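You operate a simulated robot arm through the tools that you are given. There is no shell and no other tool.

You run a simulated robot arm. Do the job below in one go: nothing can be reset, and whatever is moved stays where it is left.

TASK
Lock and try the feeder, then move the green wiper to the card's mark.
Fine: row for the size on the display; clamp tight again, then unlock. Where these are worked on the way, their far stop is far enough and under half their travel is too little: feeder lock.

It is judged by the outcome, as a careful person would: the job done as asked, and still so three seconds after it is handed in. It fails if anything else is knocked over, pushed out of place, dropped, spilled or broken.

THE ROBOT
A 7-joint arm with a two-finger parallel gripper, fixed in place. Base frame: the origin is at the foot of the arm, x ahead of it, y to its left, z up. Readings come in m, rad, newtons and seconds.
With the tool pointing down near the work surface it reaches from about 0.52 to 0.96 m from the base axis. Its first joint turns from -2.897 to 2.897 rad. Payload 3.91 kg.
The TCP is the grasp point between the finger pads, 0.03 m short of the fingertips. In the tool frame z runs along the fingers and y along their closing line. The gripper opens to 0.11 m. The fingers are 0.02 m wide and 0.01 m thick; the gripper's body (0.048 by 0.112 m) begins 0.055 m behind the TCP.
Orientation is that of the tool frame in the base frame, as [roll, pitch, yaw] about the fixed x, y, z axes, in that order (R = Rz(yaw) Ry(pitch) Rx(roll)). With the fingers straight down and closing along the base's y, the tool's x points along the base's -x, its y along +y and its z along -z.

THE INTERFACE
- The arm moves only by the tool nudge_tool. Its argument "targets" is a list of rows, each a list of 7 numbers: the shift along the tool's x, y, z in m, then the turn, a rotation vector about the tool's x, y, z in rad, then the gripper command, from -1 (shut) to 1 (fully open), values between in proportion. In form: [[tx, ty, tz, ax, ay, az, jaw], ...]. A call has 1 to 20 rows; each row shifts and turns the commanded pose from where the row before left it, along the tool's axes as they then stand. Rows are played at 5 a second. More than 0.05 m and 0.15 rad between two rows, or a gripper value outside its range, and nothing of the call is played. Where a pose cannot be reached the arm comes as near as it can. A force on the tool above 70 N (or 10 N above the force at the start of the call, whichever is more), or a blocked arm, ends the call early, and 0.2 s more pass. Each finger travels about 0.072 m/s and halts on what it meets, pressing with about 37 N; the grip force reading is that of the motor and also rises with nothing between the fingers. The clock runs only during rows and for 0.2 s after the last one: add rows that do not move to give the fingers time. The reply holds the time, the measured pose of the TCP, the force on the tool along the base axes, the opening and the grip force, in the units named above and with some noise, with the torque about the TCP (base axes, N m) and any sound that the robot's microphone picked up.
- Cameras (640 x 400 px; columns grow to the right, rows downward): "scene" is fixed at [0.2198, -0.6491, 1.711]; the picture's right is [0.79, -0.62, 0.00], its down [-0.36, -0.46, -0.81] and it looks along [0.50, 0.64, -0.58] (base axes); focal length 369 px, centre (320, 200). "wrist" rides on the gripper at [0.072, 0.017, -0.103] in the tool frame; the picture's right is [-0.23, 0.97, 0.00], its down [-0.76, -0.18, -0.62] and it looks along [-0.61, -0.14, 0.78] (tool axes); focal length 222 px, centre (320, 200). There is no depth. A picture from a camera that has moved, and an enlarged one, comes with that camera's place and axes in the base frame and with its lens.
- camera(camera): a new picture of that camera. The clock stands still meanwhile.
- lift_body(by): slides the trunk up (or, below 0, down) by that many m; the arm rides with it, the base frame stays. It gives what a move gives, with no picture.
- enlarge(camera, box): a new picture of the part [left, top, right, bottom] of that camera's present view, enlarged. The clock stands still meanwhile.
- job_done(): hands the job in; it is judged then, once.

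Nothing tells you positions but the pictures and the camera data. Unless the task says otherwise, let go and move clear before handing in.

The tools are called after "Request:" as a command line: name --pt "numbers of a row" for each row, then --argument value for the rest, lists and objects as JSON in quotes. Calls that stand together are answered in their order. nudge_tool: Moves the arm, as the interface text tells. Its arguments: {"type":"object","properties":{"targets":{"type":"array","items":{"type":"array","items":{"type":"number"}}}},"required":["targets"]} The other tools are called the same way: lift_body (by) slides the trunk up or down; camera (camera) takes a picture; enlarge (camera, box) takes an enlarged picture of a part of a camera's view; job_done () hands the job in.

At the start:

```text
time_s: 0.0
eef_pos: [0.4792, -0.0362, 1.2935]
ee_rot: [-3.141, -0.001, 3.142]
ft_force: [-0.8, -0.2, 0.6]
torque: [0.0, 0.01, 0.0]
grip_width: 0.1101
gripper_force: 0.1
trunk travel left (down, up): [-0.625, 0.057]
```

scene: 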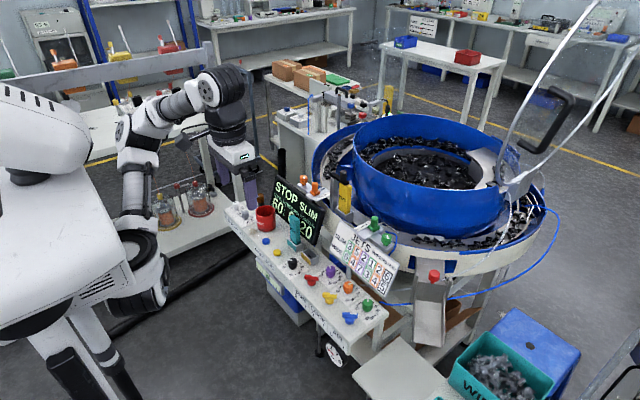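
wrist: 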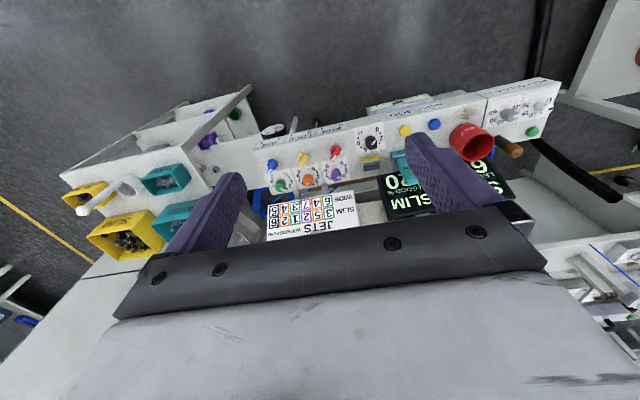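

I see a bowl feeder machine with a panel of knobs, a display ("STOP SLIM ... 60 ... 20") and a card ("JETS"). I'll enlarge the views to read them before moving.

Request:
enlarge --camera "scene" --box '[220, 170, 400, 290]'

Request:
enlarge --camera "scene" --box '[240, 240, 400, 340]'

Request:
enlarge --camera "scene" --box '[320, 210, 410, 300]'

Request:
enlarge --camera "wrist" --box '[240, 90, 400, 190]'

Request:
enlarge --camera "wrist" --box '[240, 180, 400, 280]'

Request:
enlarge --camera "wrist" --box '[380, 80, 580, 220]'

```text
3.33 times, centred on (310, 230) of scene
camera zoom: at [0.2198, -0.6491, 1.711], right [0.79, -0.62, 0.0], down [-0.36, -0.46, -0.81], along [0.5, 0.64, -0.58], focal length 1230 px, centre (353, 100)
```

zoom: 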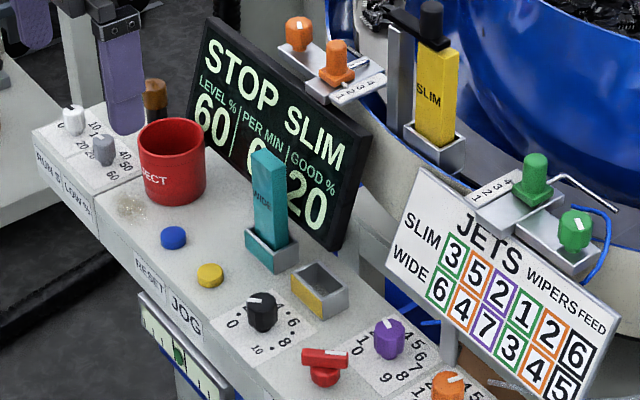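

```text
4.00 times, centred on (320, 290) of scene
camera zoom: at [0.2198, -0.6491, 1.711], right [0.79, -0.62, 0.0], down [-0.36, -0.46, -0.81], along [0.5, 0.64, -0.58], focal length 1476 px, centre (320, -160)
```

zoom: 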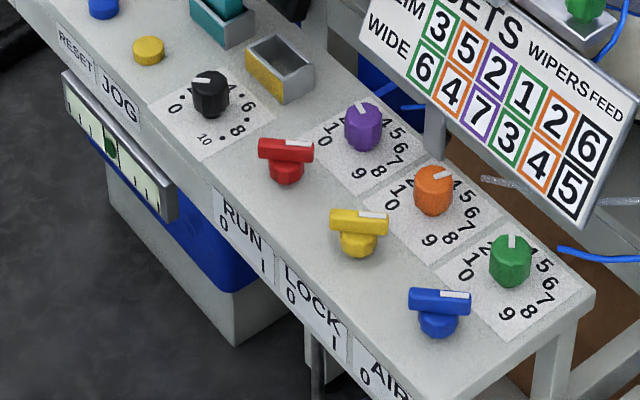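

```text
4.44 times, centred on (365, 255) of scene
camera zoom: at [0.2198, -0.6491, 1.711], right [0.79, -0.62, 0.0], down [-0.36, -0.46, -0.81], along [0.5, 0.64, -0.58], focal length 1640 px, centre (120, -44)
```

zoom: 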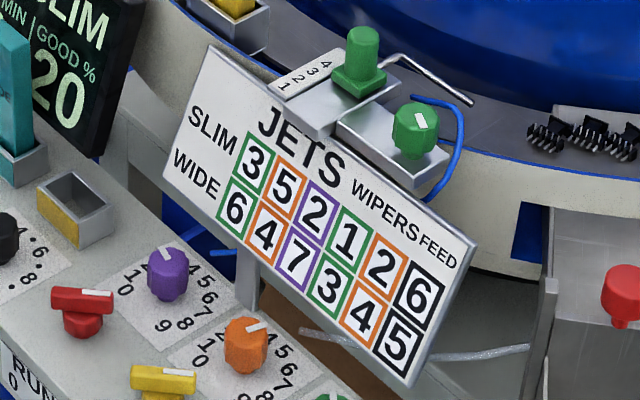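

```text
4.00 times, centred on (320, 140) of wrist
camera zoom: at [0.4067, -0.0212, 1.3946], right [0.23, 0.97, 0.0], down [0.76, -0.18, 0.62], along [0.61, -0.14, -0.78], focal length 888 px, centre (320, 440)
```

zoom: 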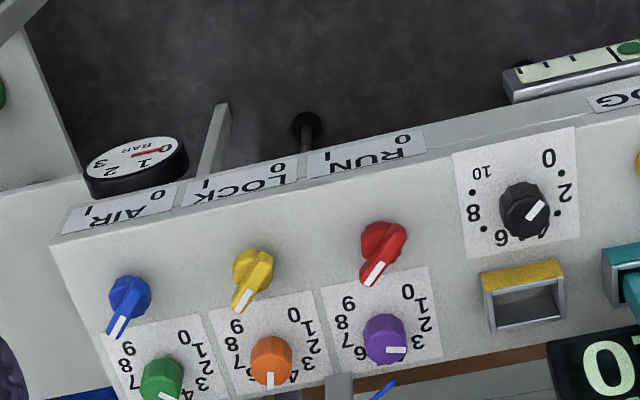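

```text
4.00 times, centred on (320, 230) of wrist
camera zoom: at [0.4067, -0.0212, 1.3946], right [0.23, 0.97, 0.0], down [0.76, -0.18, 0.62], along [0.61, -0.14, -0.78], focal length 888 px, centre (320, 80)
```

zoom: 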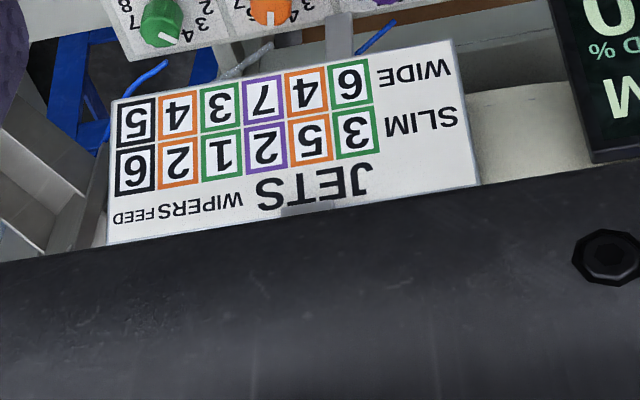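

```text
2.86 times, centred on (480, 150) of wrist
camera zoom: at [0.4067, -0.0212, 1.3946], right [0.23, 0.97, 0.0], down [0.76, -0.18, 0.62], along [0.61, -0.14, -0.78], focal length 635 px, centre (-137, 343)
```

zoom: 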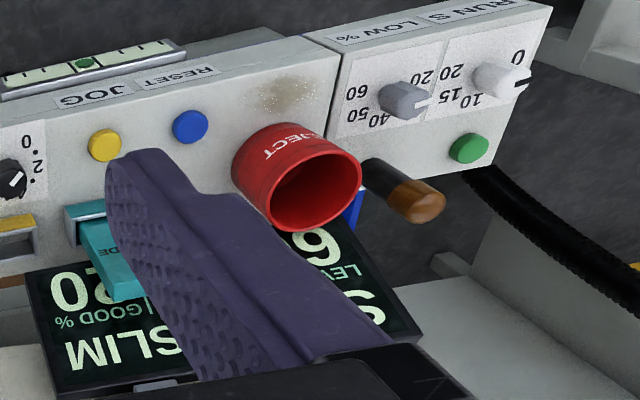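

The display says SLIM, so the card's green wiper mark looks to be 1. I'll look closer at the wipers, the lever labels and the rest before moving.

Request:
enlarge --camera "scene" --box '[345, 205, 405, 245]'

Request:
enlarge --camera "scene" --box '[270, 165, 360, 225]'

Request:
enlarge --camera "scene" --box '[290, 270, 380, 340]'

Request:
enlarge --camera "scene" --box '[215, 195, 335, 285]'

Request:
enlarge --camera "scene" --box '[380, 240, 640, 400]'

```text
10.00 times, centred on (375, 225) of scene
camera zoom: at [0.2198, -0.6491, 1.711], right [0.79, -0.62, 0.0], down [-0.36, -0.46, -0.81], along [0.5, 0.64, -0.58], focal length 3690 px, centre (-230, -50)
```

zoom: 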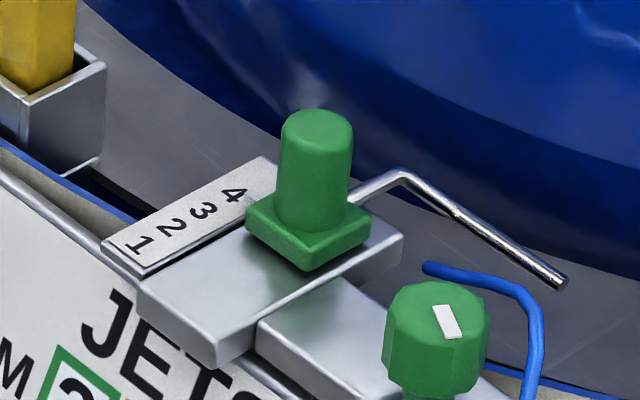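

```text
6.67 times, centred on (315, 195) of scene
camera zoom: at [0.2198, -0.6491, 1.711], right [0.79, -0.62, 0.0], down [-0.36, -0.46, -0.81], along [0.5, 0.64, -0.58], focal length 2460 px, centre (353, 233)
```

zoom: 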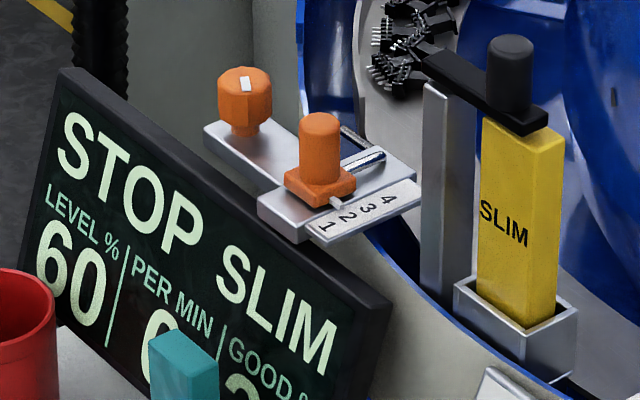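

```text
5.71 times, centred on (335, 305) of scene
camera zoom: at [0.2198, -0.6491, 1.711], right [0.79, -0.62, 0.0], down [-0.36, -0.46, -0.81], along [0.5, 0.64, -0.58], focal length 2109 px, centre (234, -400)
```

zoom: 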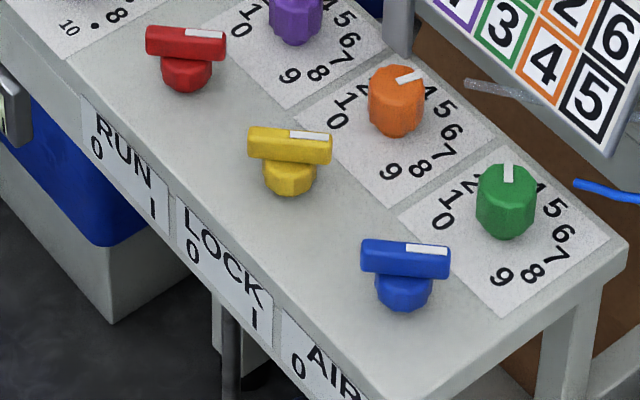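

```text
4.44 times, centred on (275, 240) of scene
camera zoom: at [0.2198, -0.6491, 1.711], right [0.79, -0.62, 0.0], down [-0.36, -0.46, -0.81], along [0.5, 0.64, -0.58], focal length 1640 px, centre (520, 22)
```

zoom: 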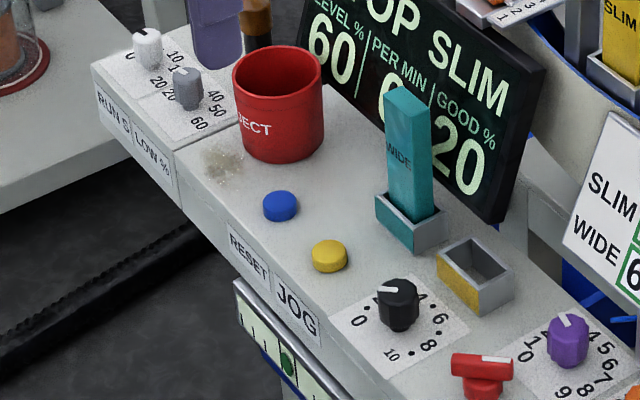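

```text
2.46 times, centred on (510, 320) of scene
camera zoom: at [0.2198, -0.6491, 1.711], right [0.79, -0.62, 0.0], down [-0.36, -0.46, -0.81], along [0.5, 0.64, -0.58], focal length 908 px, centre (-148, -95)
```

zoom: 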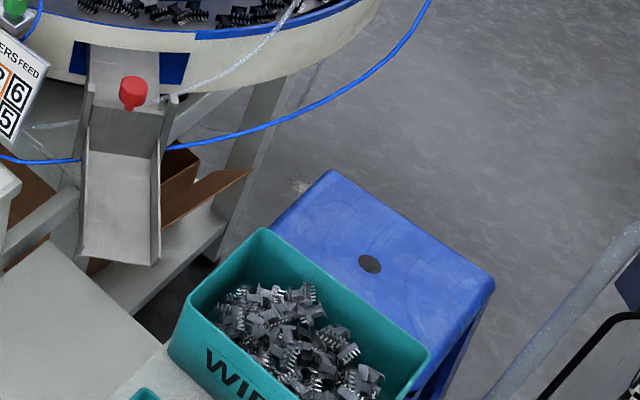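

The green wiper slider stands near 4 with its clamp knob beside it, and the levers are RUN, LOCK and AIR along the front edge. I'll lower the trunk a bit for a closer wrist view.

Request:
lift_body --by -0.15

```text
time_s: 1.8
eef_pos: [0.4787, -0.0375, 1.1423]
ee_rot: [3.142, -0.001, -3.141]
ft_force: [0.6, 0.0, -0.8]
torque: [0.0, 0.03, -0.02]
grip_width: 0.1102
gripper_force: 0.1
trunk travel left (down, up): [-0.475, 0.207]
```

Request:
camera --camera "wrist"

Request:
camera --camera "scene"

```text
taken
camera wrist: at [0.4066, -0.0212, 1.2447], right [0.23, 0.97, 0.0], down [0.76, -0.18, 0.62], along [0.61, -0.14, -0.78], focal length 222 px, centre (320, 200)
```

wrist: 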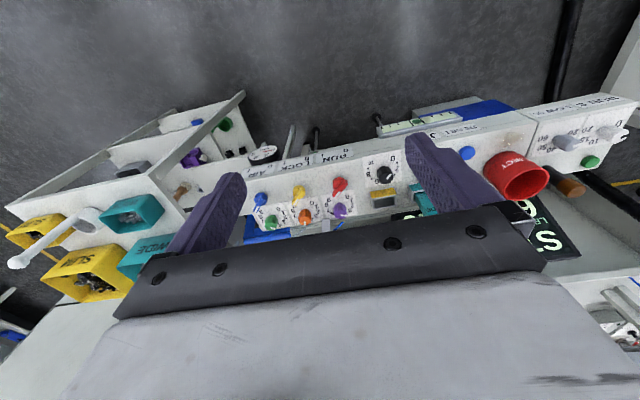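

```text
taken
```

scene: 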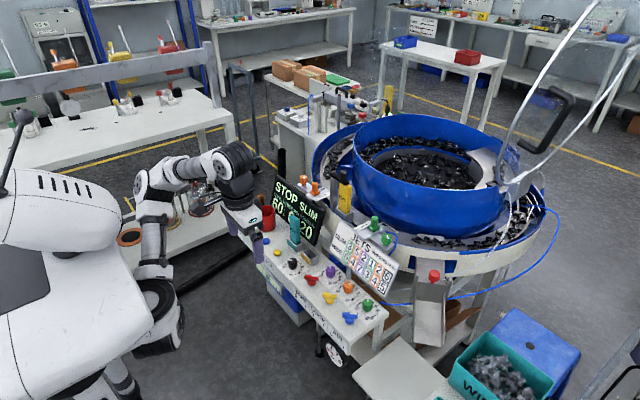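

Request:
enlarge --camera "wrist" --box '[235, 130, 335, 240]'

Request:
enlarge --camera "wrist" --box '[320, 110, 480, 220]'

Request:
enlarge --camera "wrist" --box '[440, 80, 640, 270]'

Request:
enlarge --camera "wrist" --box '[100, 90, 280, 220]'

```text
3.64 times, centred on (285, 185) of wrist
camera zoom: at [0.4066, -0.0212, 1.2447], right [0.23, 0.97, 0.0], down [0.76, -0.18, 0.62], along [0.61, -0.14, -0.78], focal length 808 px, centre (447, 254)
```

zoom: 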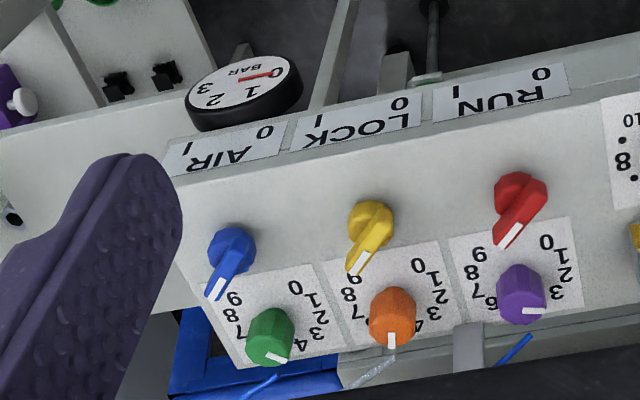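

```text
3.64 times, centred on (400, 165) of wrist
camera zoom: at [0.4066, -0.0212, 1.2447], right [0.23, 0.97, 0.0], down [0.76, -0.18, 0.62], along [0.61, -0.14, -0.78], focal length 808 px, centre (29, 327)
```

zoom: 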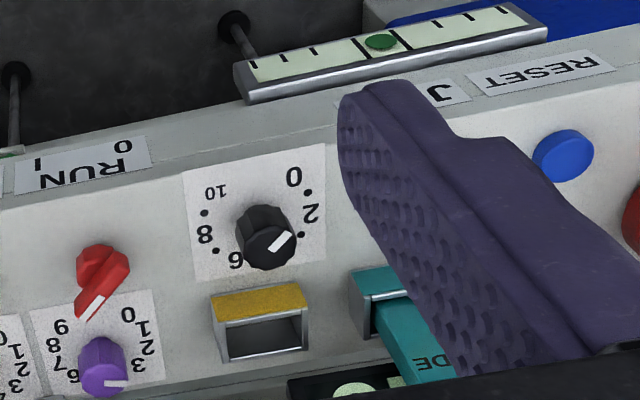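

```text
2.11 times, centred on (540, 175) of wrist
camera zoom: at [0.4066, -0.0212, 1.2447], right [0.23, 0.97, 0.0], down [0.76, -0.18, 0.62], along [0.61, -0.14, -0.78], focal length 468 px, centre (-143, 253)
```

zoom: 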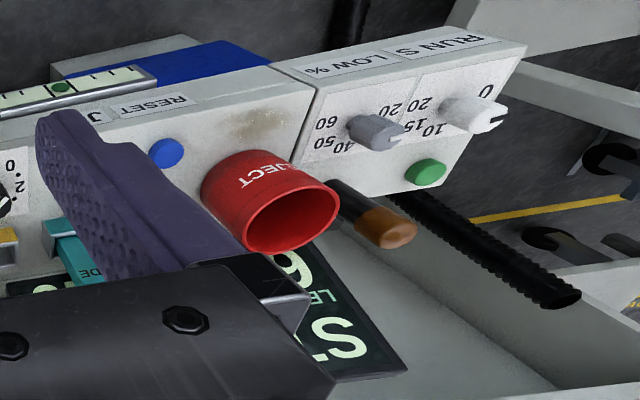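

```text
3.08 times, centred on (190, 155) of wrist
camera zoom: at [0.4066, -0.0212, 1.2447], right [0.23, 0.97, 0.0], down [0.76, -0.18, 0.62], along [0.61, -0.14, -0.78], focal length 684 px, centre (720, 338)
```

zoom: 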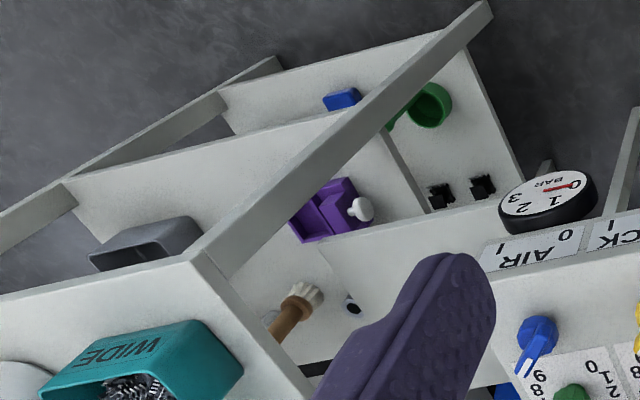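

The gauge reads 0 bar and the display says STOP, so I take all the levers to be at 0. Next I'll move the wrist camera forward and higher to see the green wiper and its clamp.

Request:
nudge_tool --pt "0 0 -0.05 0 0 0 1" --pt "0 0 -0.05 0 0 0 1" --pt "0 0 -0.05 0 0 0 1" --pt "-0.04 0 0 0 0 0 1" --pt "-0.04 0 0 0 0 0 1" --pt "-0.04 0 0 0 0 0 1" --pt "-0.04 0 0 0 0 0 1" --pt "-0.04 0 0 0 0 0 1" --pt "-0.04 0 0 0 0 0 1" --pt "0 0 0 0 0 0 1"

Request:
camera --camera "wrist"

Request:
camera --camera "scene"

```text
time_s: 4.0
eef_pos: [0.7161, -0.0356, 1.1377]
ee_rot: [-3.14, 0.005, -3.142]
ft_force: [0.4, 0.6, -0.7]
torque: [0.02, -0.01, 0.03]
grip_width: 0.1102
gripper_force: 0.0
out of reach, approached as far as the arm can: row 1, 2, 3, 5, 7, 8, 9
trunk travel left (down, up): [-0.475, 0.207]
```

```text
taken
camera wrist: at [0.6416, -0.0202, 1.2379], right [0.23, 0.97, 0.0], down [0.76, -0.18, 0.63], along [0.61, -0.14, -0.78], focal length 222 px, centre (320, 200)
```

wrist: 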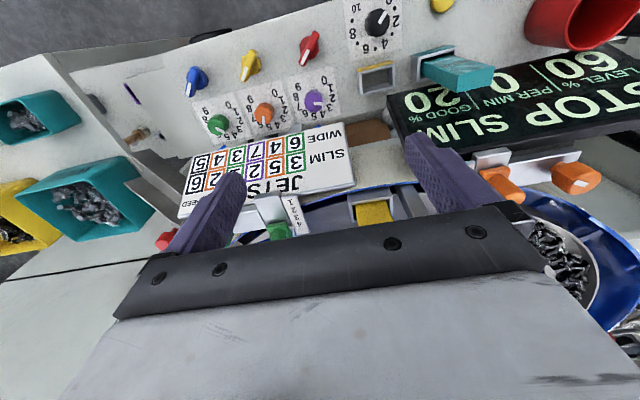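

```text
taken
```

scene: 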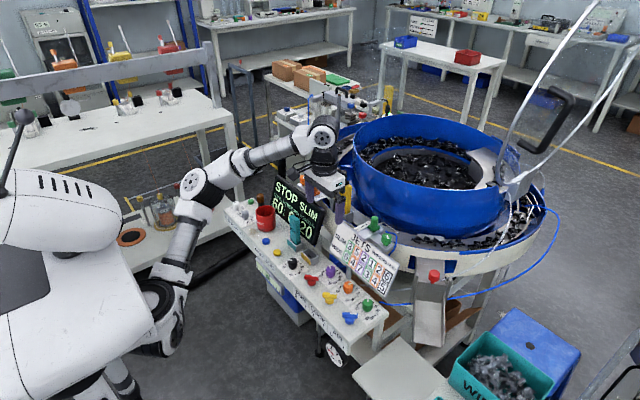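

I can see the panel from above and the wipers just behind the gripper. I'll enlarge this, then raise the trunk and go further forward.

Request:
enlarge --camera "wrist" --box '[170, 20, 350, 140]'

Request:
enlarge --camera "wrist" --box '[150, 120, 360, 260]'

Request:
lift_body --by 0.12

```text
3.33 times, centred on (260, 80) of wrist
camera zoom: at [0.6416, -0.0202, 1.2379], right [0.23, 0.97, 0.0], down [0.76, -0.18, 0.63], along [0.61, -0.14, -0.78], focal length 740 px, centre (520, 600)
```

zoom: 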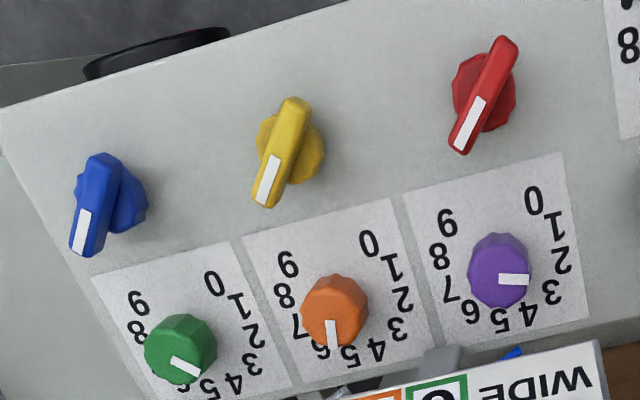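

```text
2.86 times, centred on (255, 190) of wrist
camera zoom: at [0.6416, -0.0202, 1.2379], right [0.23, 0.97, 0.0], down [0.76, -0.18, 0.63], along [0.61, -0.14, -0.78], focal length 635 px, centre (506, 229)
```

zoom: 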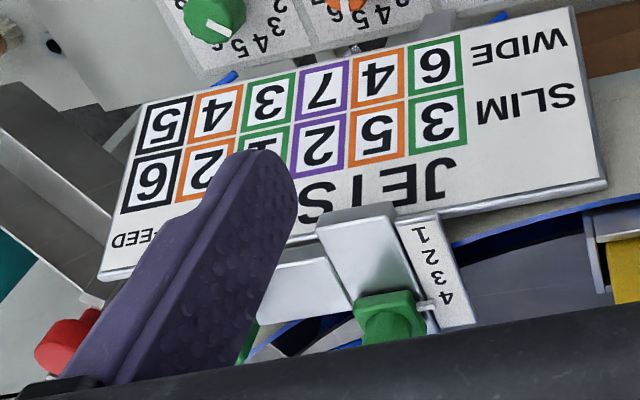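

```text
time_s: 5.5
eef_pos: [0.7153, -0.036, 1.2566]
ee_rot: [-3.14, 0.0, -3.14]
ft_force: [0.0, -0.6, -0.4]
torque: [0.0, 0.0, 0.03]
grip_width: 0.1101
gripper_force: 0.1
trunk travel left (down, up): [-0.595, 0.087]
```

Request:
nudge_tool --pt "-0.04 0 0 0 0 0 1" --pt "-0.03 0 0 0 0 0 1" --pt "0 0 0 0 0 0 1"

Request:
camera --camera "wrist"

Request:
enlarge --camera "wrist" --box '[180, 120, 360, 240]'

```text
time_s: 6.2
eef_pos: [0.7843, -0.0359, 1.2504]
ee_rot: [-3.137, 0.004, -3.141]
ft_force: [0.3, 0.1, 0.8]
torque: [0.0, 0.03, 0.0]
grip_width: 0.11
gripper_force: 0.1
out of reach, approached as far as the arm can: row 2
trunk travel left (down, up): [-0.595, 0.087]
```

```text
taken
camera wrist: at [0.7103, -0.0201, 1.3515], right [0.23, 0.97, 0.0], down [0.76, -0.17, 0.63], along [0.61, -0.14, -0.78], focal length 222 px, centre (320, 200)
```

wrist: 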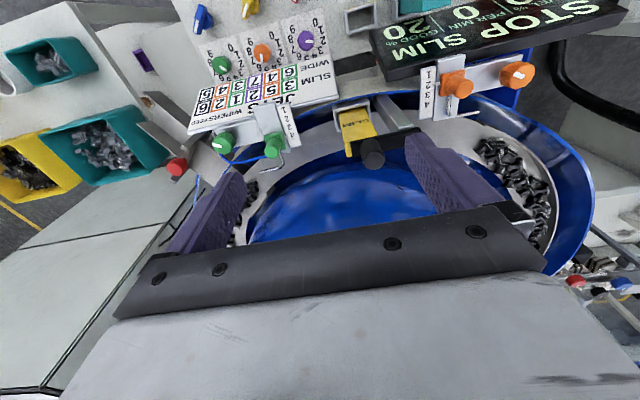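

```text
3.33 times, centred on (270, 180) of wrist
camera zoom: at [0.7103, -0.0201, 1.3515], right [0.23, 0.97, 0.0], down [0.76, -0.17, 0.63], along [0.61, -0.14, -0.78], focal length 740 px, centre (487, 267)
```

zoom: 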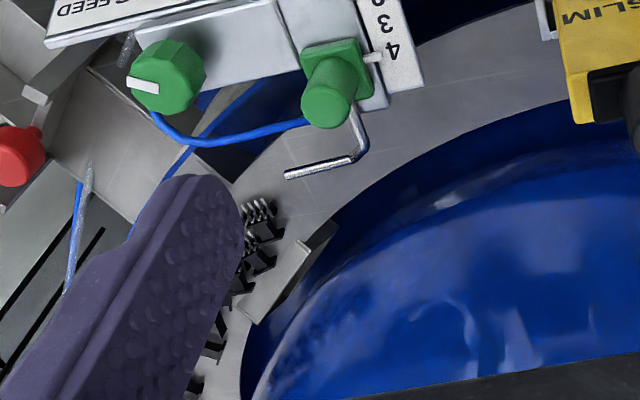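

Request:
enlarge --camera "wrist" --box '[200, 90, 310, 170]'

Request:
enlarge --camera "wrist" --box '[410, 50, 550, 130]'

Request:
enlarge --camera "wrist" --box '[320, 90, 430, 180]'

```text
5.00 times, centred on (255, 130) of wrist
camera zoom: at [0.7103, -0.0201, 1.3515], right [0.23, 0.97, 0.0], down [0.76, -0.17, 0.63], along [0.61, -0.14, -0.78], focal length 1111 px, centre (645, 550)
```

zoom: 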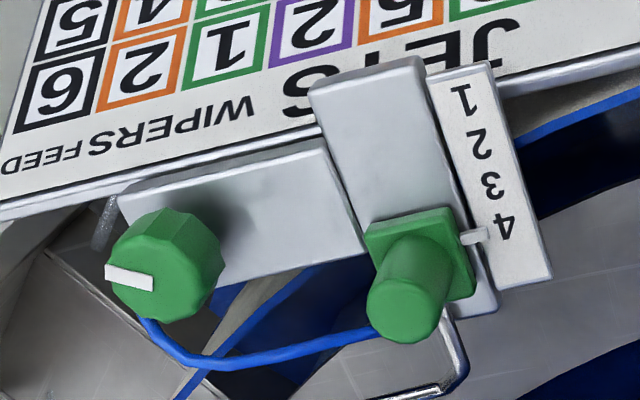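

```text
4.57 times, centred on (480, 90) of wrist
camera zoom: at [0.7103, -0.0201, 1.3515], right [0.23, 0.97, 0.0], down [0.76, -0.17, 0.63], along [0.61, -0.14, -0.78], focal length 1015 px, centre (-411, 703)
```

zoom: 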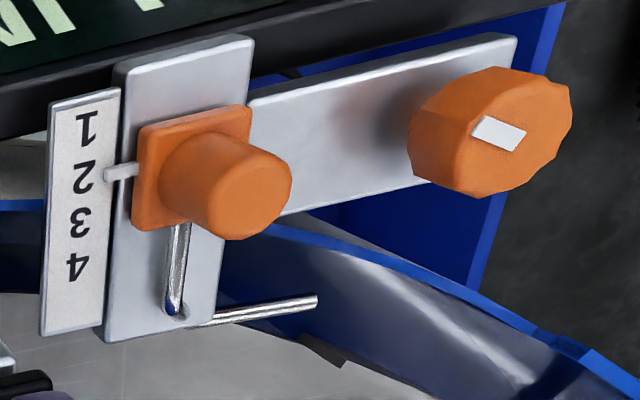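

```text
4.44 times, centred on (375, 135) of wrist
camera zoom: at [0.7103, -0.0201, 1.3515], right [0.23, 0.97, 0.0], down [0.76, -0.17, 0.63], along [0.61, -0.14, -0.78], focal length 987 px, centre (76, 489)
```

zoom: 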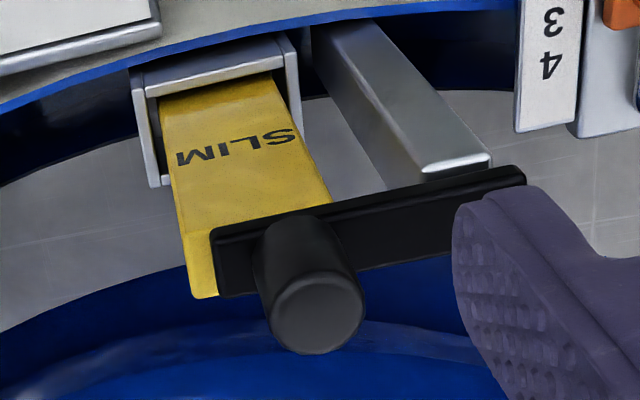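

The green wiper's pointer is at 4 and needs to go to 1. I put the yellow LOCK lever at about (0.663, -0.125) with its top near z=0.893 and its bar pointing at about -43°. I'll go above it and line the fingers up with the bar.

Request:
nudge_tool --pt "0.04 -0.03 0 0 0 0 1" --pt "0.04 -0.03 0 0 0 0 1" --pt "0.041 -0.03 0 0 0 0 1" --pt "0 0 0 0 0 0.15 0.2" --pt "0 0 0 0 0 0.15 0.2" --pt "0 0 0 0 0 0.15 0.2" --pt "0 0 0 0 0 0.15 0.2" --pt "0 0 0 0 0 0.15 0.2" --pt "0 0 0 0 0 0 0.2"

Request:
lift_body --by -0.22

Request:
camera --camera "wrist"

Request:
camera --camera "scene"

```text
refused: row 3 steps farther than a row can; nothing moved
```

```text
time_s: 8.1
eef_pos: [0.7821, -0.0366, 1.0699]
ee_rot: [-3.122, 0.035, -3.134]
ft_force: [-8.3, 3.9, 17.9]
torque: [-0.95, 0.3, -0.57]
grip_width: 0.1074
gripper_force: 0.0
trunk travel left (down, up): [-0.404, 0.279]
stopped: the force on the tool passed its limit at 89 N (the readings are from after the stop); the commanded pose is now the measured one
```

```text
taken
camera wrist: at [0.7057, -0.0199, 1.1695], right [0.22, 0.98, -0.01], down [0.74, -0.16, 0.65], along [0.63, -0.15, -0.76], focal length 222 px, centre (320, 200)
```

wrist: 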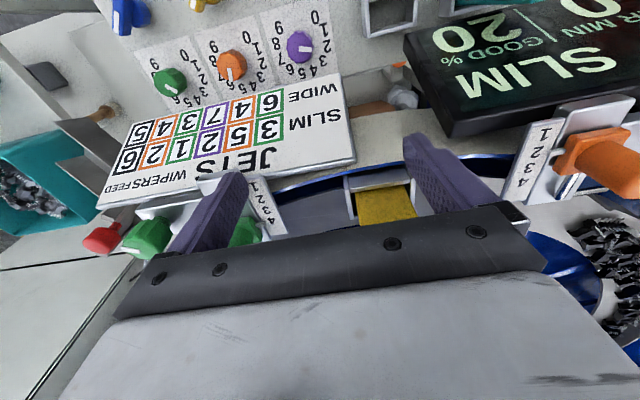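

```text
taken
```

scene: 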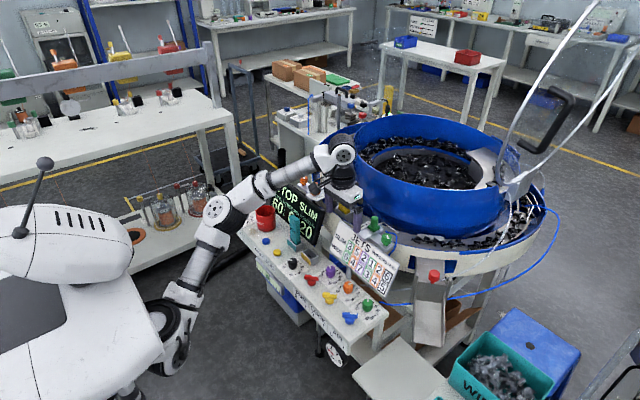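

I chained calls and the arm move was refused, so lowering the trunk pressed the gripper onto something. I'm backing straight up now, then checking that nothing was displaced.

Request:
lift_body --by 0.18

```text
time_s: 10.1
eef_pos: [0.7857, -0.0375, 1.2474]
ee_rot: [-3.122, 0.031, -3.128]
ft_force: [0.0, -0.8, 0.5]
torque: [-0.02, 0.04, -0.01]
grip_width: 0.1099
gripper_force: 0.1
trunk travel left (down, up): [-0.584, 0.099]
```

Request:
camera --camera "wrist"

Request:
enlarge --camera "wrist" --box '[320, 90, 430, 180]'

Request:
enlarge --camera "wrist" --box '[410, 50, 550, 130]'

Request:
enlarge --camera "wrist" --box '[200, 90, 310, 170]'

Request:
enlarge --camera "scene" --box '[270, 165, 400, 245]'

```text
taken
camera wrist: at [0.7091, -0.0203, 1.346], right [0.22, 0.98, -0.01], down [0.74, -0.16, 0.65], along [0.63, -0.15, -0.76], focal length 222 px, centre (320, 200)
```

wrist: 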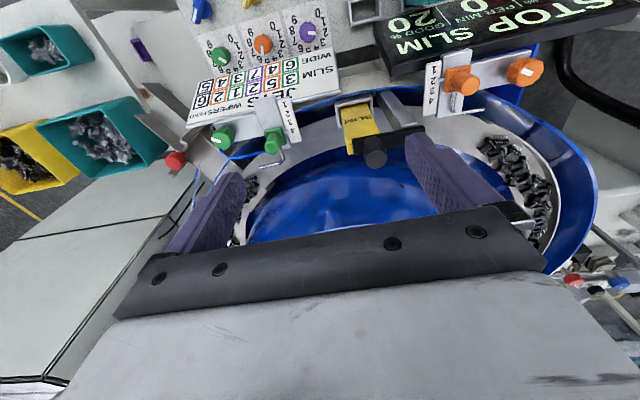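

```text
4.44 times, centred on (375, 135) of wrist
camera zoom: at [0.7091, -0.0203, 1.346], right [0.22, 0.98, -0.01], down [0.74, -0.16, 0.65], along [0.63, -0.15, -0.76], focal length 987 px, centre (76, 489)
```

zoom: 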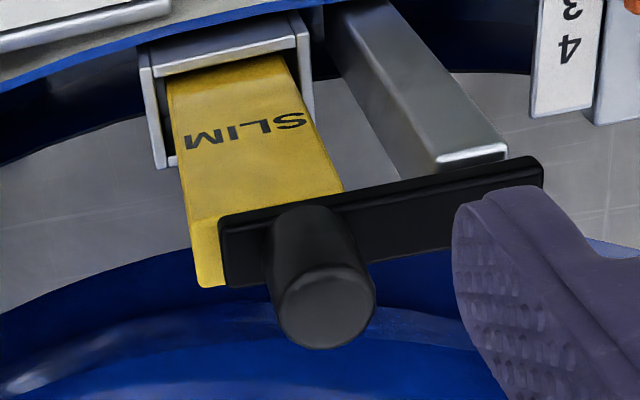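

```text
4.57 times, centred on (480, 90) of wrist
camera zoom: at [0.7091, -0.0203, 1.346], right [0.22, 0.98, -0.01], down [0.74, -0.16, 0.65], along [0.63, -0.15, -0.76], focal length 1015 px, centre (-411, 703)
```

zoom: 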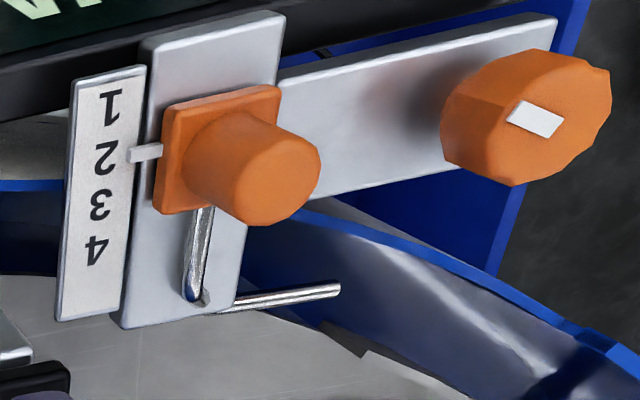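

```text
5.00 times, centred on (255, 130) of wrist
camera zoom: at [0.7091, -0.0203, 1.346], right [0.22, 0.98, -0.01], down [0.74, -0.16, 0.65], along [0.63, -0.15, -0.76], focal length 1111 px, centre (645, 550)
```

zoom: 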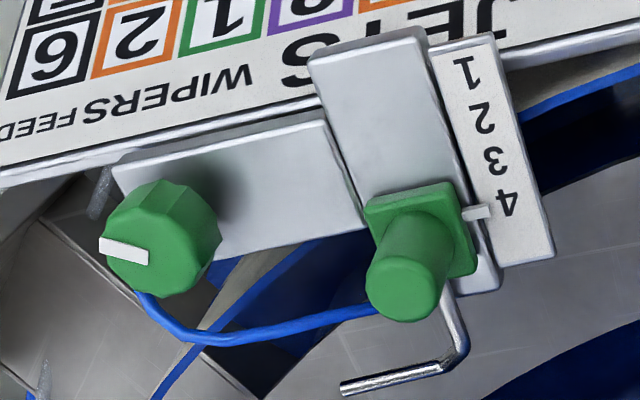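

```text
4.92 times, centred on (335, 205) of scene
camera zoom: at [0.2198, -0.6491, 1.711], right [0.79, -0.62, 0.0], down [-0.36, -0.46, -0.81], along [0.5, 0.64, -0.58], focal length 1817 px, centre (246, 175)
```

zoom: 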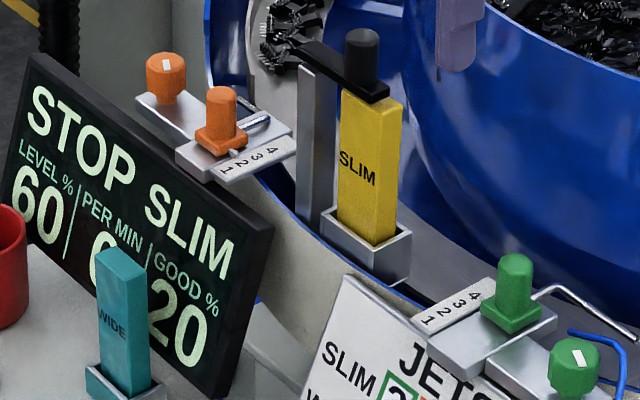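

Request:
enlarge --camera "scene" --box '[270, 165, 360, 225]'

Request:
enlarge --camera "scene" --box '[345, 205, 405, 245]'

```text
6.67 times, centred on (315, 195) of scene
camera zoom: at [0.2198, -0.6491, 1.711], right [0.79, -0.62, 0.0], down [-0.36, -0.46, -0.81], along [0.5, 0.64, -0.58], focal length 2460 px, centre (353, 233)
```

zoom: 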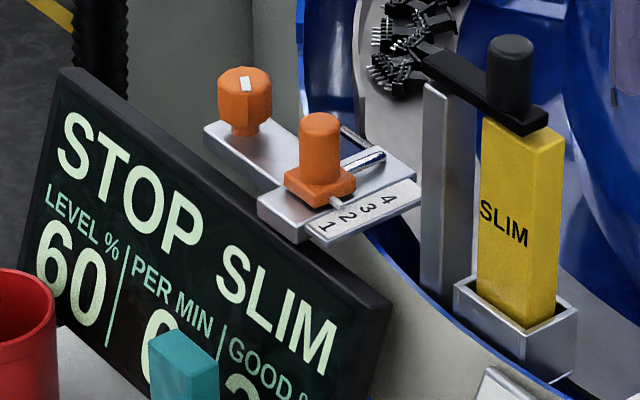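

```text
10.00 times, centred on (375, 225) of scene
camera zoom: at [0.2198, -0.6491, 1.711], right [0.79, -0.62, 0.0], down [-0.36, -0.46, -0.81], along [0.5, 0.64, -0.58], focal length 3690 px, centre (-230, -50)
```

zoom: 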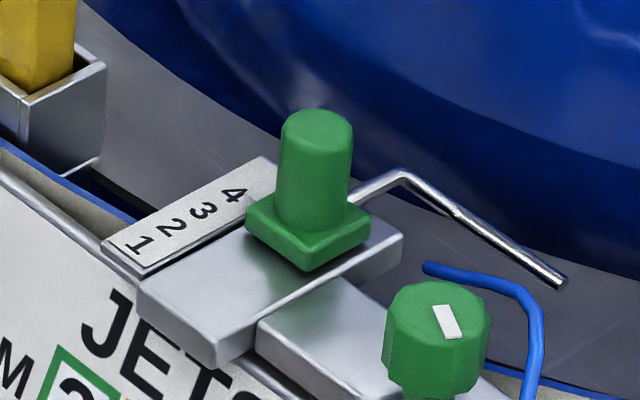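

Everything matches the earlier pictures, so nothing was displaced. I'll straighten the small tilt and move over the LOCK lever, one step at a time from now on.

Request:
nudge_tool --pt "0 0 0 -0.02 0.031 0.0136 1" --pt "0.03 -0.022 0 0 0 0 1" --pt "0.03 -0.022 0 0 0 0 1" --pt "0.03 -0.022 0 0 0 0 1" --pt "0.03 -0.022 0 0 0 0 1" --pt "0 0 0 0 0 0.15 0.2" --pt "0 0 0 0 0 0.15 0.2" --pt "0 0 0 0 0 0.15 0.2" --pt "0 0 0 0 0 0.15 0.2" --pt "0 0 0 0 0 0.15 0.2" --pt "0 0 0 0 0 0 0.2"

```text
time_s: 12.5
eef_pos: [0.6647, -0.1246, 1.2374]
ee_rot: [3.14, 0.0, 2.387]
ft_force: [-0.4, -0.1, -1.1]
torque: [-0.01, 0.02, 0.0]
grip_width: 0.0663
gripper_force: 0.1
out of reach, approached as far as the arm can: row 1
trunk travel left (down, up): [-0.584, 0.099]
```

Request:
lift_body --by -0.2

```text
time_s: 14.7
eef_pos: [0.6634, -0.1248, 1.0368]
ee_rot: [3.14, 0.0, 2.389]
ft_force: [0.1, 0.1, 0.8]
torque: [-0.01, 0.01, 0.01]
grip_width: 0.066
gripper_force: 0.1
trunk travel left (down, up): [-0.384, 0.299]
```

Request:
camera --camera "wrist"

Request:
camera --camera "scene"

```text
taken
camera wrist: at [0.6222, -0.0643, 1.1386], right [0.83, 0.56, 0.0], down [0.43, -0.65, 0.62], along [0.35, -0.52, -0.78], focal length 222 px, centre (320, 200)
```

wrist: 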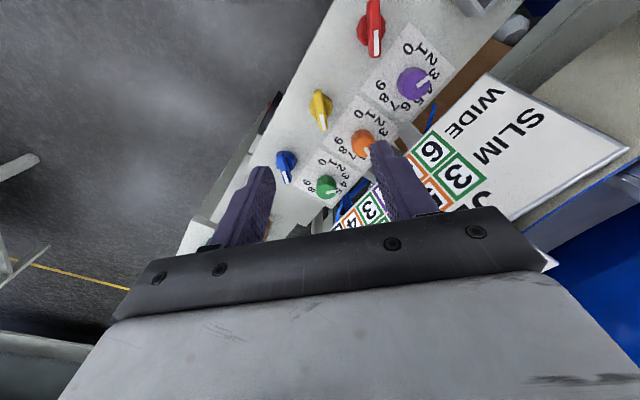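

```text
taken
```

scene: 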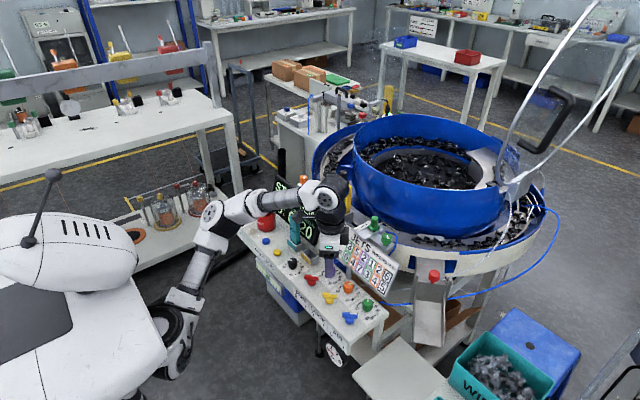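

Request:
enlarge --camera "wrist" --box '[260, 60, 380, 140]'

```text
5.00 times, centred on (320, 100) of wrist
camera zoom: at [0.6222, -0.0643, 1.1386], right [0.83, 0.56, 0.0], down [0.43, -0.65, 0.62], along [0.35, -0.52, -0.78], focal length 1111 px, centre (320, 700)
```

zoom: 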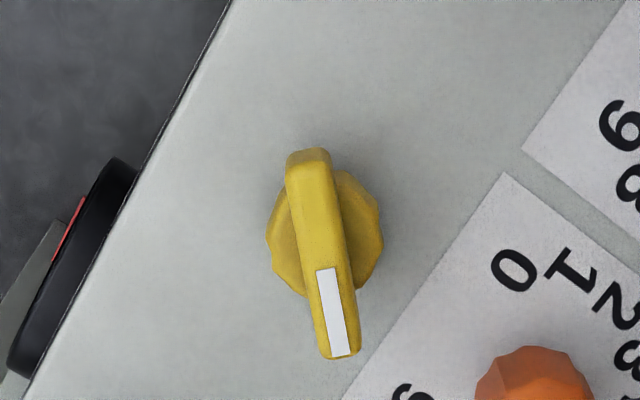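

The fingers are lined up over the LOCK lever to within a few millimetres. I'll descend so the fingertips sit just around the bar, with the jaws still open.

Request:
nudge_tool --pt "-0.0018 0.0017 0 0 0 0.05 -0.1" --pt "0 0 0.04 0 0 0 -0.1" --pt "0 0 0.04 0 0 0 -0.1" --pt "0 0 0.03 0 0 0 -0.1" --pt "0 0 0.013 0 0 0 -0.1" --pt "0 0 0 0 0 0 -0.1"

```text
time_s: 16.1
eef_pos: [0.6665, -0.1241, 0.9131]
ee_rot: [3.14, 0.0, 2.339]
ft_force: [1.0, 0.4, -0.5]
torque: [0.02, -0.01, 0.03]
grip_width: 0.0495
gripper_force: 0.1
trunk travel left (down, up): [-0.384, 0.299]
```

Request:
camera --camera "wrist"

Request:
enlarge --camera "scene" --box '[280, 240, 400, 330]'

```text
taken
camera wrist: at [0.6275, -0.0619, 1.0147], right [0.86, 0.51, 0.0], down [0.4, -0.67, 0.62], along [0.32, -0.53, -0.78], focal length 222 px, centre (320, 200)
```

wrist: 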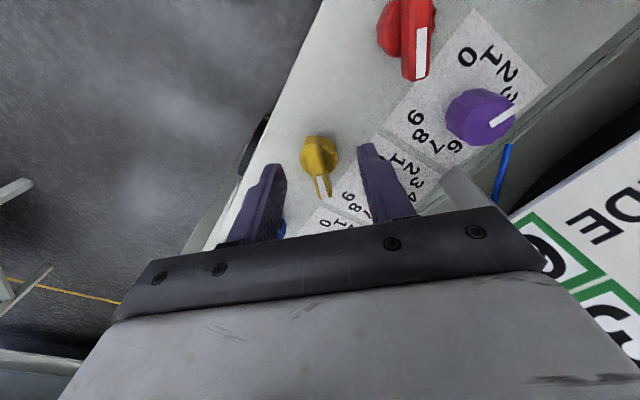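

```text
4.44 times, centred on (340, 285) of scene
camera zoom: at [0.2198, -0.6491, 1.711], right [0.79, -0.62, 0.0], down [-0.36, -0.46, -0.81], along [0.5, 0.64, -0.58], focal length 1640 px, centre (231, -178)
```

zoom: 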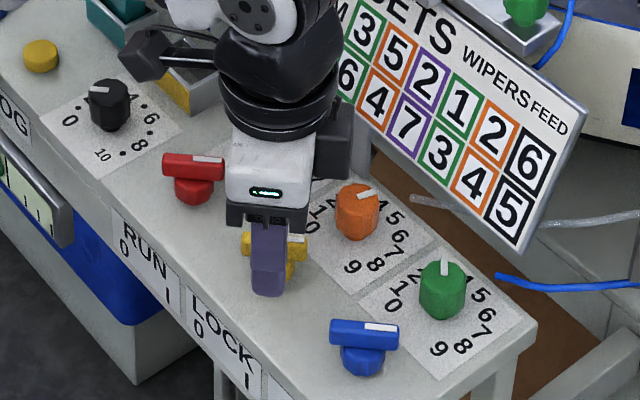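

Request:
enlarge --camera "wrist" --box '[230, 110, 430, 230]'

```text
3.20 times, centred on (330, 170) of wrist
camera zoom: at [0.6275, -0.0619, 1.0147], right [0.86, 0.51, 0.0], down [0.4, -0.67, 0.62], along [0.32, -0.53, -0.78], focal length 711 px, centre (288, 296)
```

zoom: 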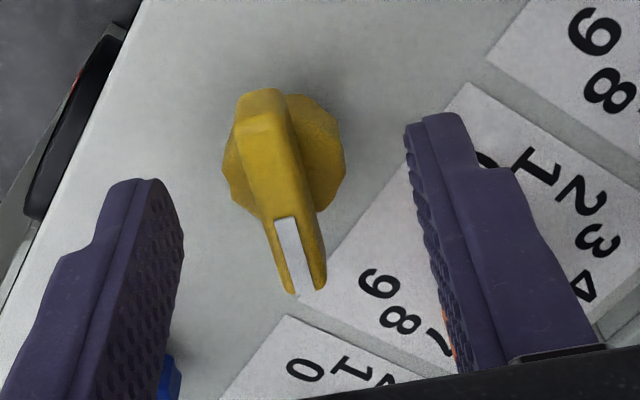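

Request:
nudge_tool --pt "0 0 0 0 0 0 -0.7" --pt "0 0 0 0 0 0 -1" --pt "0 0 0 0 0 0 -1" --pt "0 0 0 0 0 0 -1"

```text
time_s: 17.1
eef_pos: [0.6669, -0.1246, 0.9129]
ee_rot: [-3.141, -0.002, 2.34]
ft_force: [-11.2, -3.5, -5.8]
torque: [-0.47, -0.12, -0.01]
grip_width: 0.0097
gripper_force: 45.1
trunk travel left (down, up): [-0.384, 0.299]
```

I have the bar gripped at 9.7 mm. I'll test a small clockwise turn first and watch the torque for a stop.

Request:
nudge_tool --pt "0 0 0 0 0 0.08 -1" --pt "0 0 0 0 0 0.08 -1" --pt "0 0 0 0 0 0 -1"

```text
time_s: 17.9
eef_pos: [0.6653, -0.1252, 0.9128]
ee_rot: [3.141, -0.002, 2.177]
ft_force: [-21.5, -4.6, -12.5]
torque: [-0.99, -0.12, 0.05]
grip_width: 0.0098
gripper_force: 44.9
trunk travel left (down, up): [-0.384, 0.299]
```

Request:
camera --camera "wrist"

Request:
enlarge --camera "wrist" --box '[230, 110, 430, 230]'

Request:
enlarge --camera "scene" --box '[260, 180, 400, 330]'

```text
taken
camera wrist: at [0.6379, -0.0572, 1.0149], right [0.93, 0.37, 0.0], down [0.29, -0.73, 0.62], along [0.23, -0.58, -0.78], focal length 222 px, centre (320, 200)
```

wrist: 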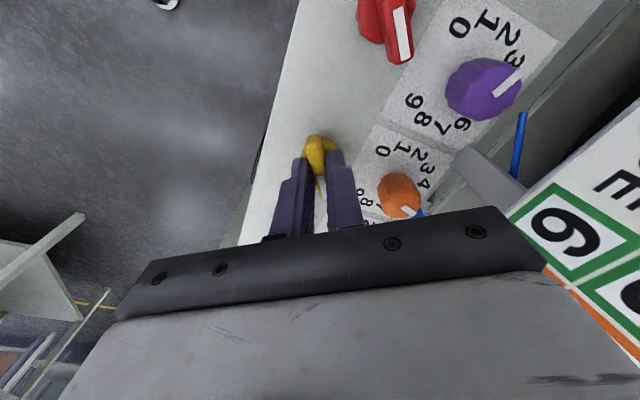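

```text
3.20 times, centred on (330, 170) of wrist
camera zoom: at [0.6379, -0.0572, 1.0149], right [0.93, 0.37, 0.0], down [0.29, -0.73, 0.62], along [0.23, -0.58, -0.78], focal length 711 px, centre (288, 296)
```

zoom: 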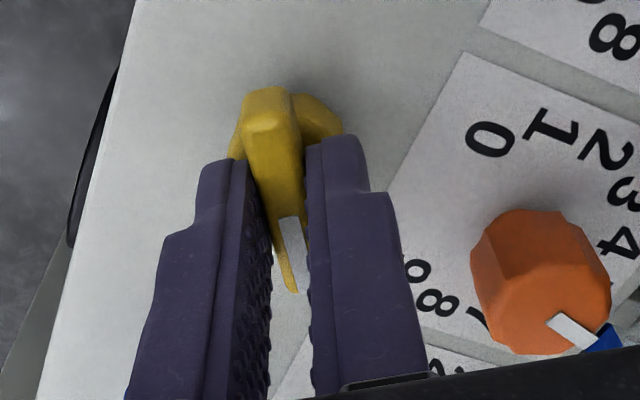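

```text
2.67 times, centred on (330, 255) of scene
camera zoom: at [0.2198, -0.6491, 1.711], right [0.79, -0.62, 0.0], down [-0.36, -0.46, -0.81], along [0.5, 0.64, -0.58], focal length 984 px, centre (293, 53)
```

zoom: 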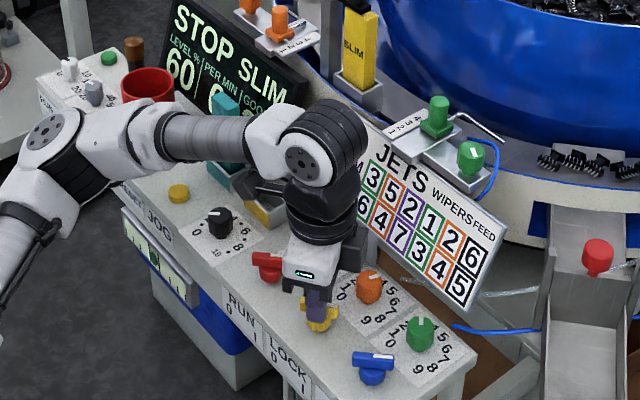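

The lever turns clockwise with hardly any torque, so that is the way. I'll continue while easing the small side load.

Request:
nudge_tool --pt "0.0011 -0.0016 0 0 0 0.1 -1" --pt "0 0 0 0 0 0.12 -1" --pt "0 0 0 0 0 0.12 -1" --pt "0 0 0 0 0 0.12 -1" --pt "0 0 0 0 0 0 -1"

```text
time_s: 18.6
eef_pos: [0.6657, -0.124, 0.9129]
ee_rot: [3.118, 0.014, 1.976]
ft_force: [17.2, 3.3, -2.5]
torque: [-0.3, 0.08, 0.07]
grip_width: 0.0101
gripper_force: 44.5
out of reach, approached as far as the arm can: row 2, 3
trunk travel left (down, up): [-0.384, 0.299]
stopped in row 3: the force on the tool passed its limit at 102 N (the readings are from after the stop); the commanded pose is now the measured one
```

The lever has turned about 20° so far, and the wrist has hit its own turn limit. I'll let go, rise, flip the gripper half a turn the other way, and regrip.

Request:
nudge_tool --pt "0 0 0 0 0 0 -0.4" --pt "0 0 0 0 0 0 -0.1" --pt "0 0 0 0 0 0 -0.1" --pt "0 0 -0.03 0 0 0 -0.1" --pt "0 0 -0.03 0.0236 0.014 0 -0.1" --pt "0 0 0 0 0 0 -0.1"

```text
time_s: 19.9
eef_pos: [0.6465, -0.1341, 0.967]
ee_rot: [3.139, -0.001, 1.971]
ft_force: [-0.1, 0.0, 0.4]
torque: [0.0, 0.03, -0.02]
grip_width: 0.0495
gripper_force: 0.1
out of reach, approached as far as the arm can: row 4, 5
trunk travel left (down, up): [-0.384, 0.299]
```

Request:
nudge_tool --pt "0 0 -0.03 0 0 -0.1 -0.1" --pt "0 0 0 0 0 -0.15 -0.1" --pt "0 0 0 0 0 -0.15 -0.1" --pt "0 0 0 0 0 -0.15 -0.1" --pt "0 0 0 0 0 -0.15 -0.1" --pt "0 0 0 0 0 -0.15 -0.1" --pt "0 0 0 0 0 -0.15 -0.1" --pt "0 0 0 0 0 -0.15 -0.1" --pt "0 0 0 0 0 -0.15 -0.1" --pt "0 0 0 0 0 -0.15 -0.1" --pt "0 0 0 0 0 0 -0.1"

Request:
camera --camera "wrist"

Request:
enlarge --camera "scene" --box '[260, 180, 400, 330]'

```text
time_s: 22.4
eef_pos: [0.6469, -0.1337, 0.9977]
ee_rot: [3.139, 0.0, -2.863]
ft_force: [0.2, 0.6, 0.2]
torque: [0.01, 0.04, -0.01]
grip_width: 0.0497
gripper_force: 0.1
trunk travel left (down, up): [-0.384, 0.299]
```

```text
taken
camera wrist: at [0.5718, -0.1391, 1.0989], right [-0.05, 1.0, 0.0], down [0.78, 0.04, 0.62], along [0.62, 0.03, -0.78], focal length 222 px, centre (320, 200)
```

wrist: 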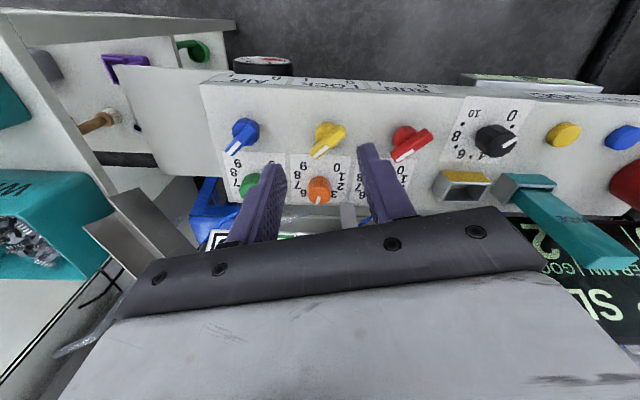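

```text
2.67 times, centred on (330, 255) of scene
camera zoom: at [0.2198, -0.6491, 1.711], right [0.79, -0.62, 0.0], down [-0.36, -0.46, -0.81], along [0.5, 0.64, -0.58], focal length 984 px, centre (293, 53)
```

zoom: 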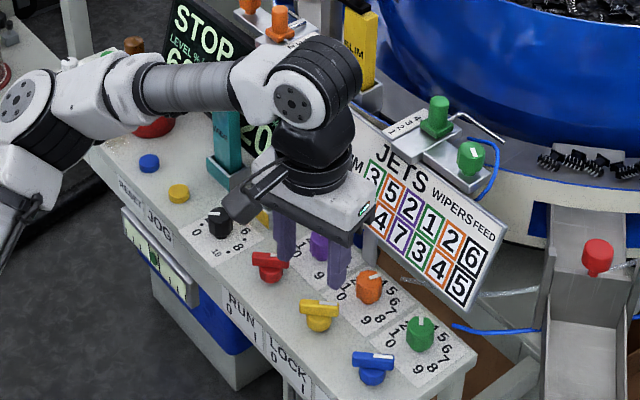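

Request:
enlarge --camera "wrist" --box '[220, 90, 460, 210]'

```text
2.67 times, centred on (340, 150) of wrist
camera zoom: at [0.5718, -0.1391, 1.0989], right [-0.05, 1.0, 0.0], down [0.78, 0.04, 0.62], along [0.62, 0.03, -0.78], focal length 592 px, centre (267, 333)
```

zoom: 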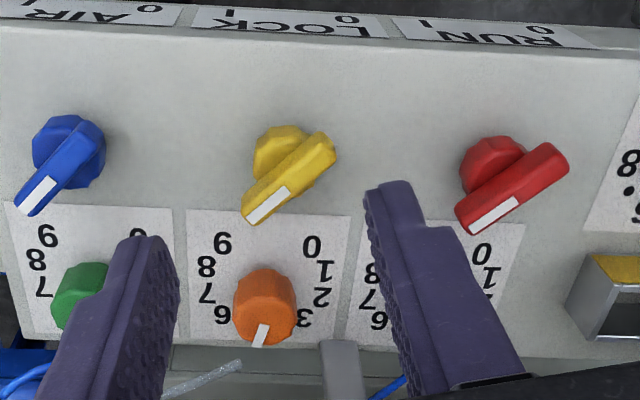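

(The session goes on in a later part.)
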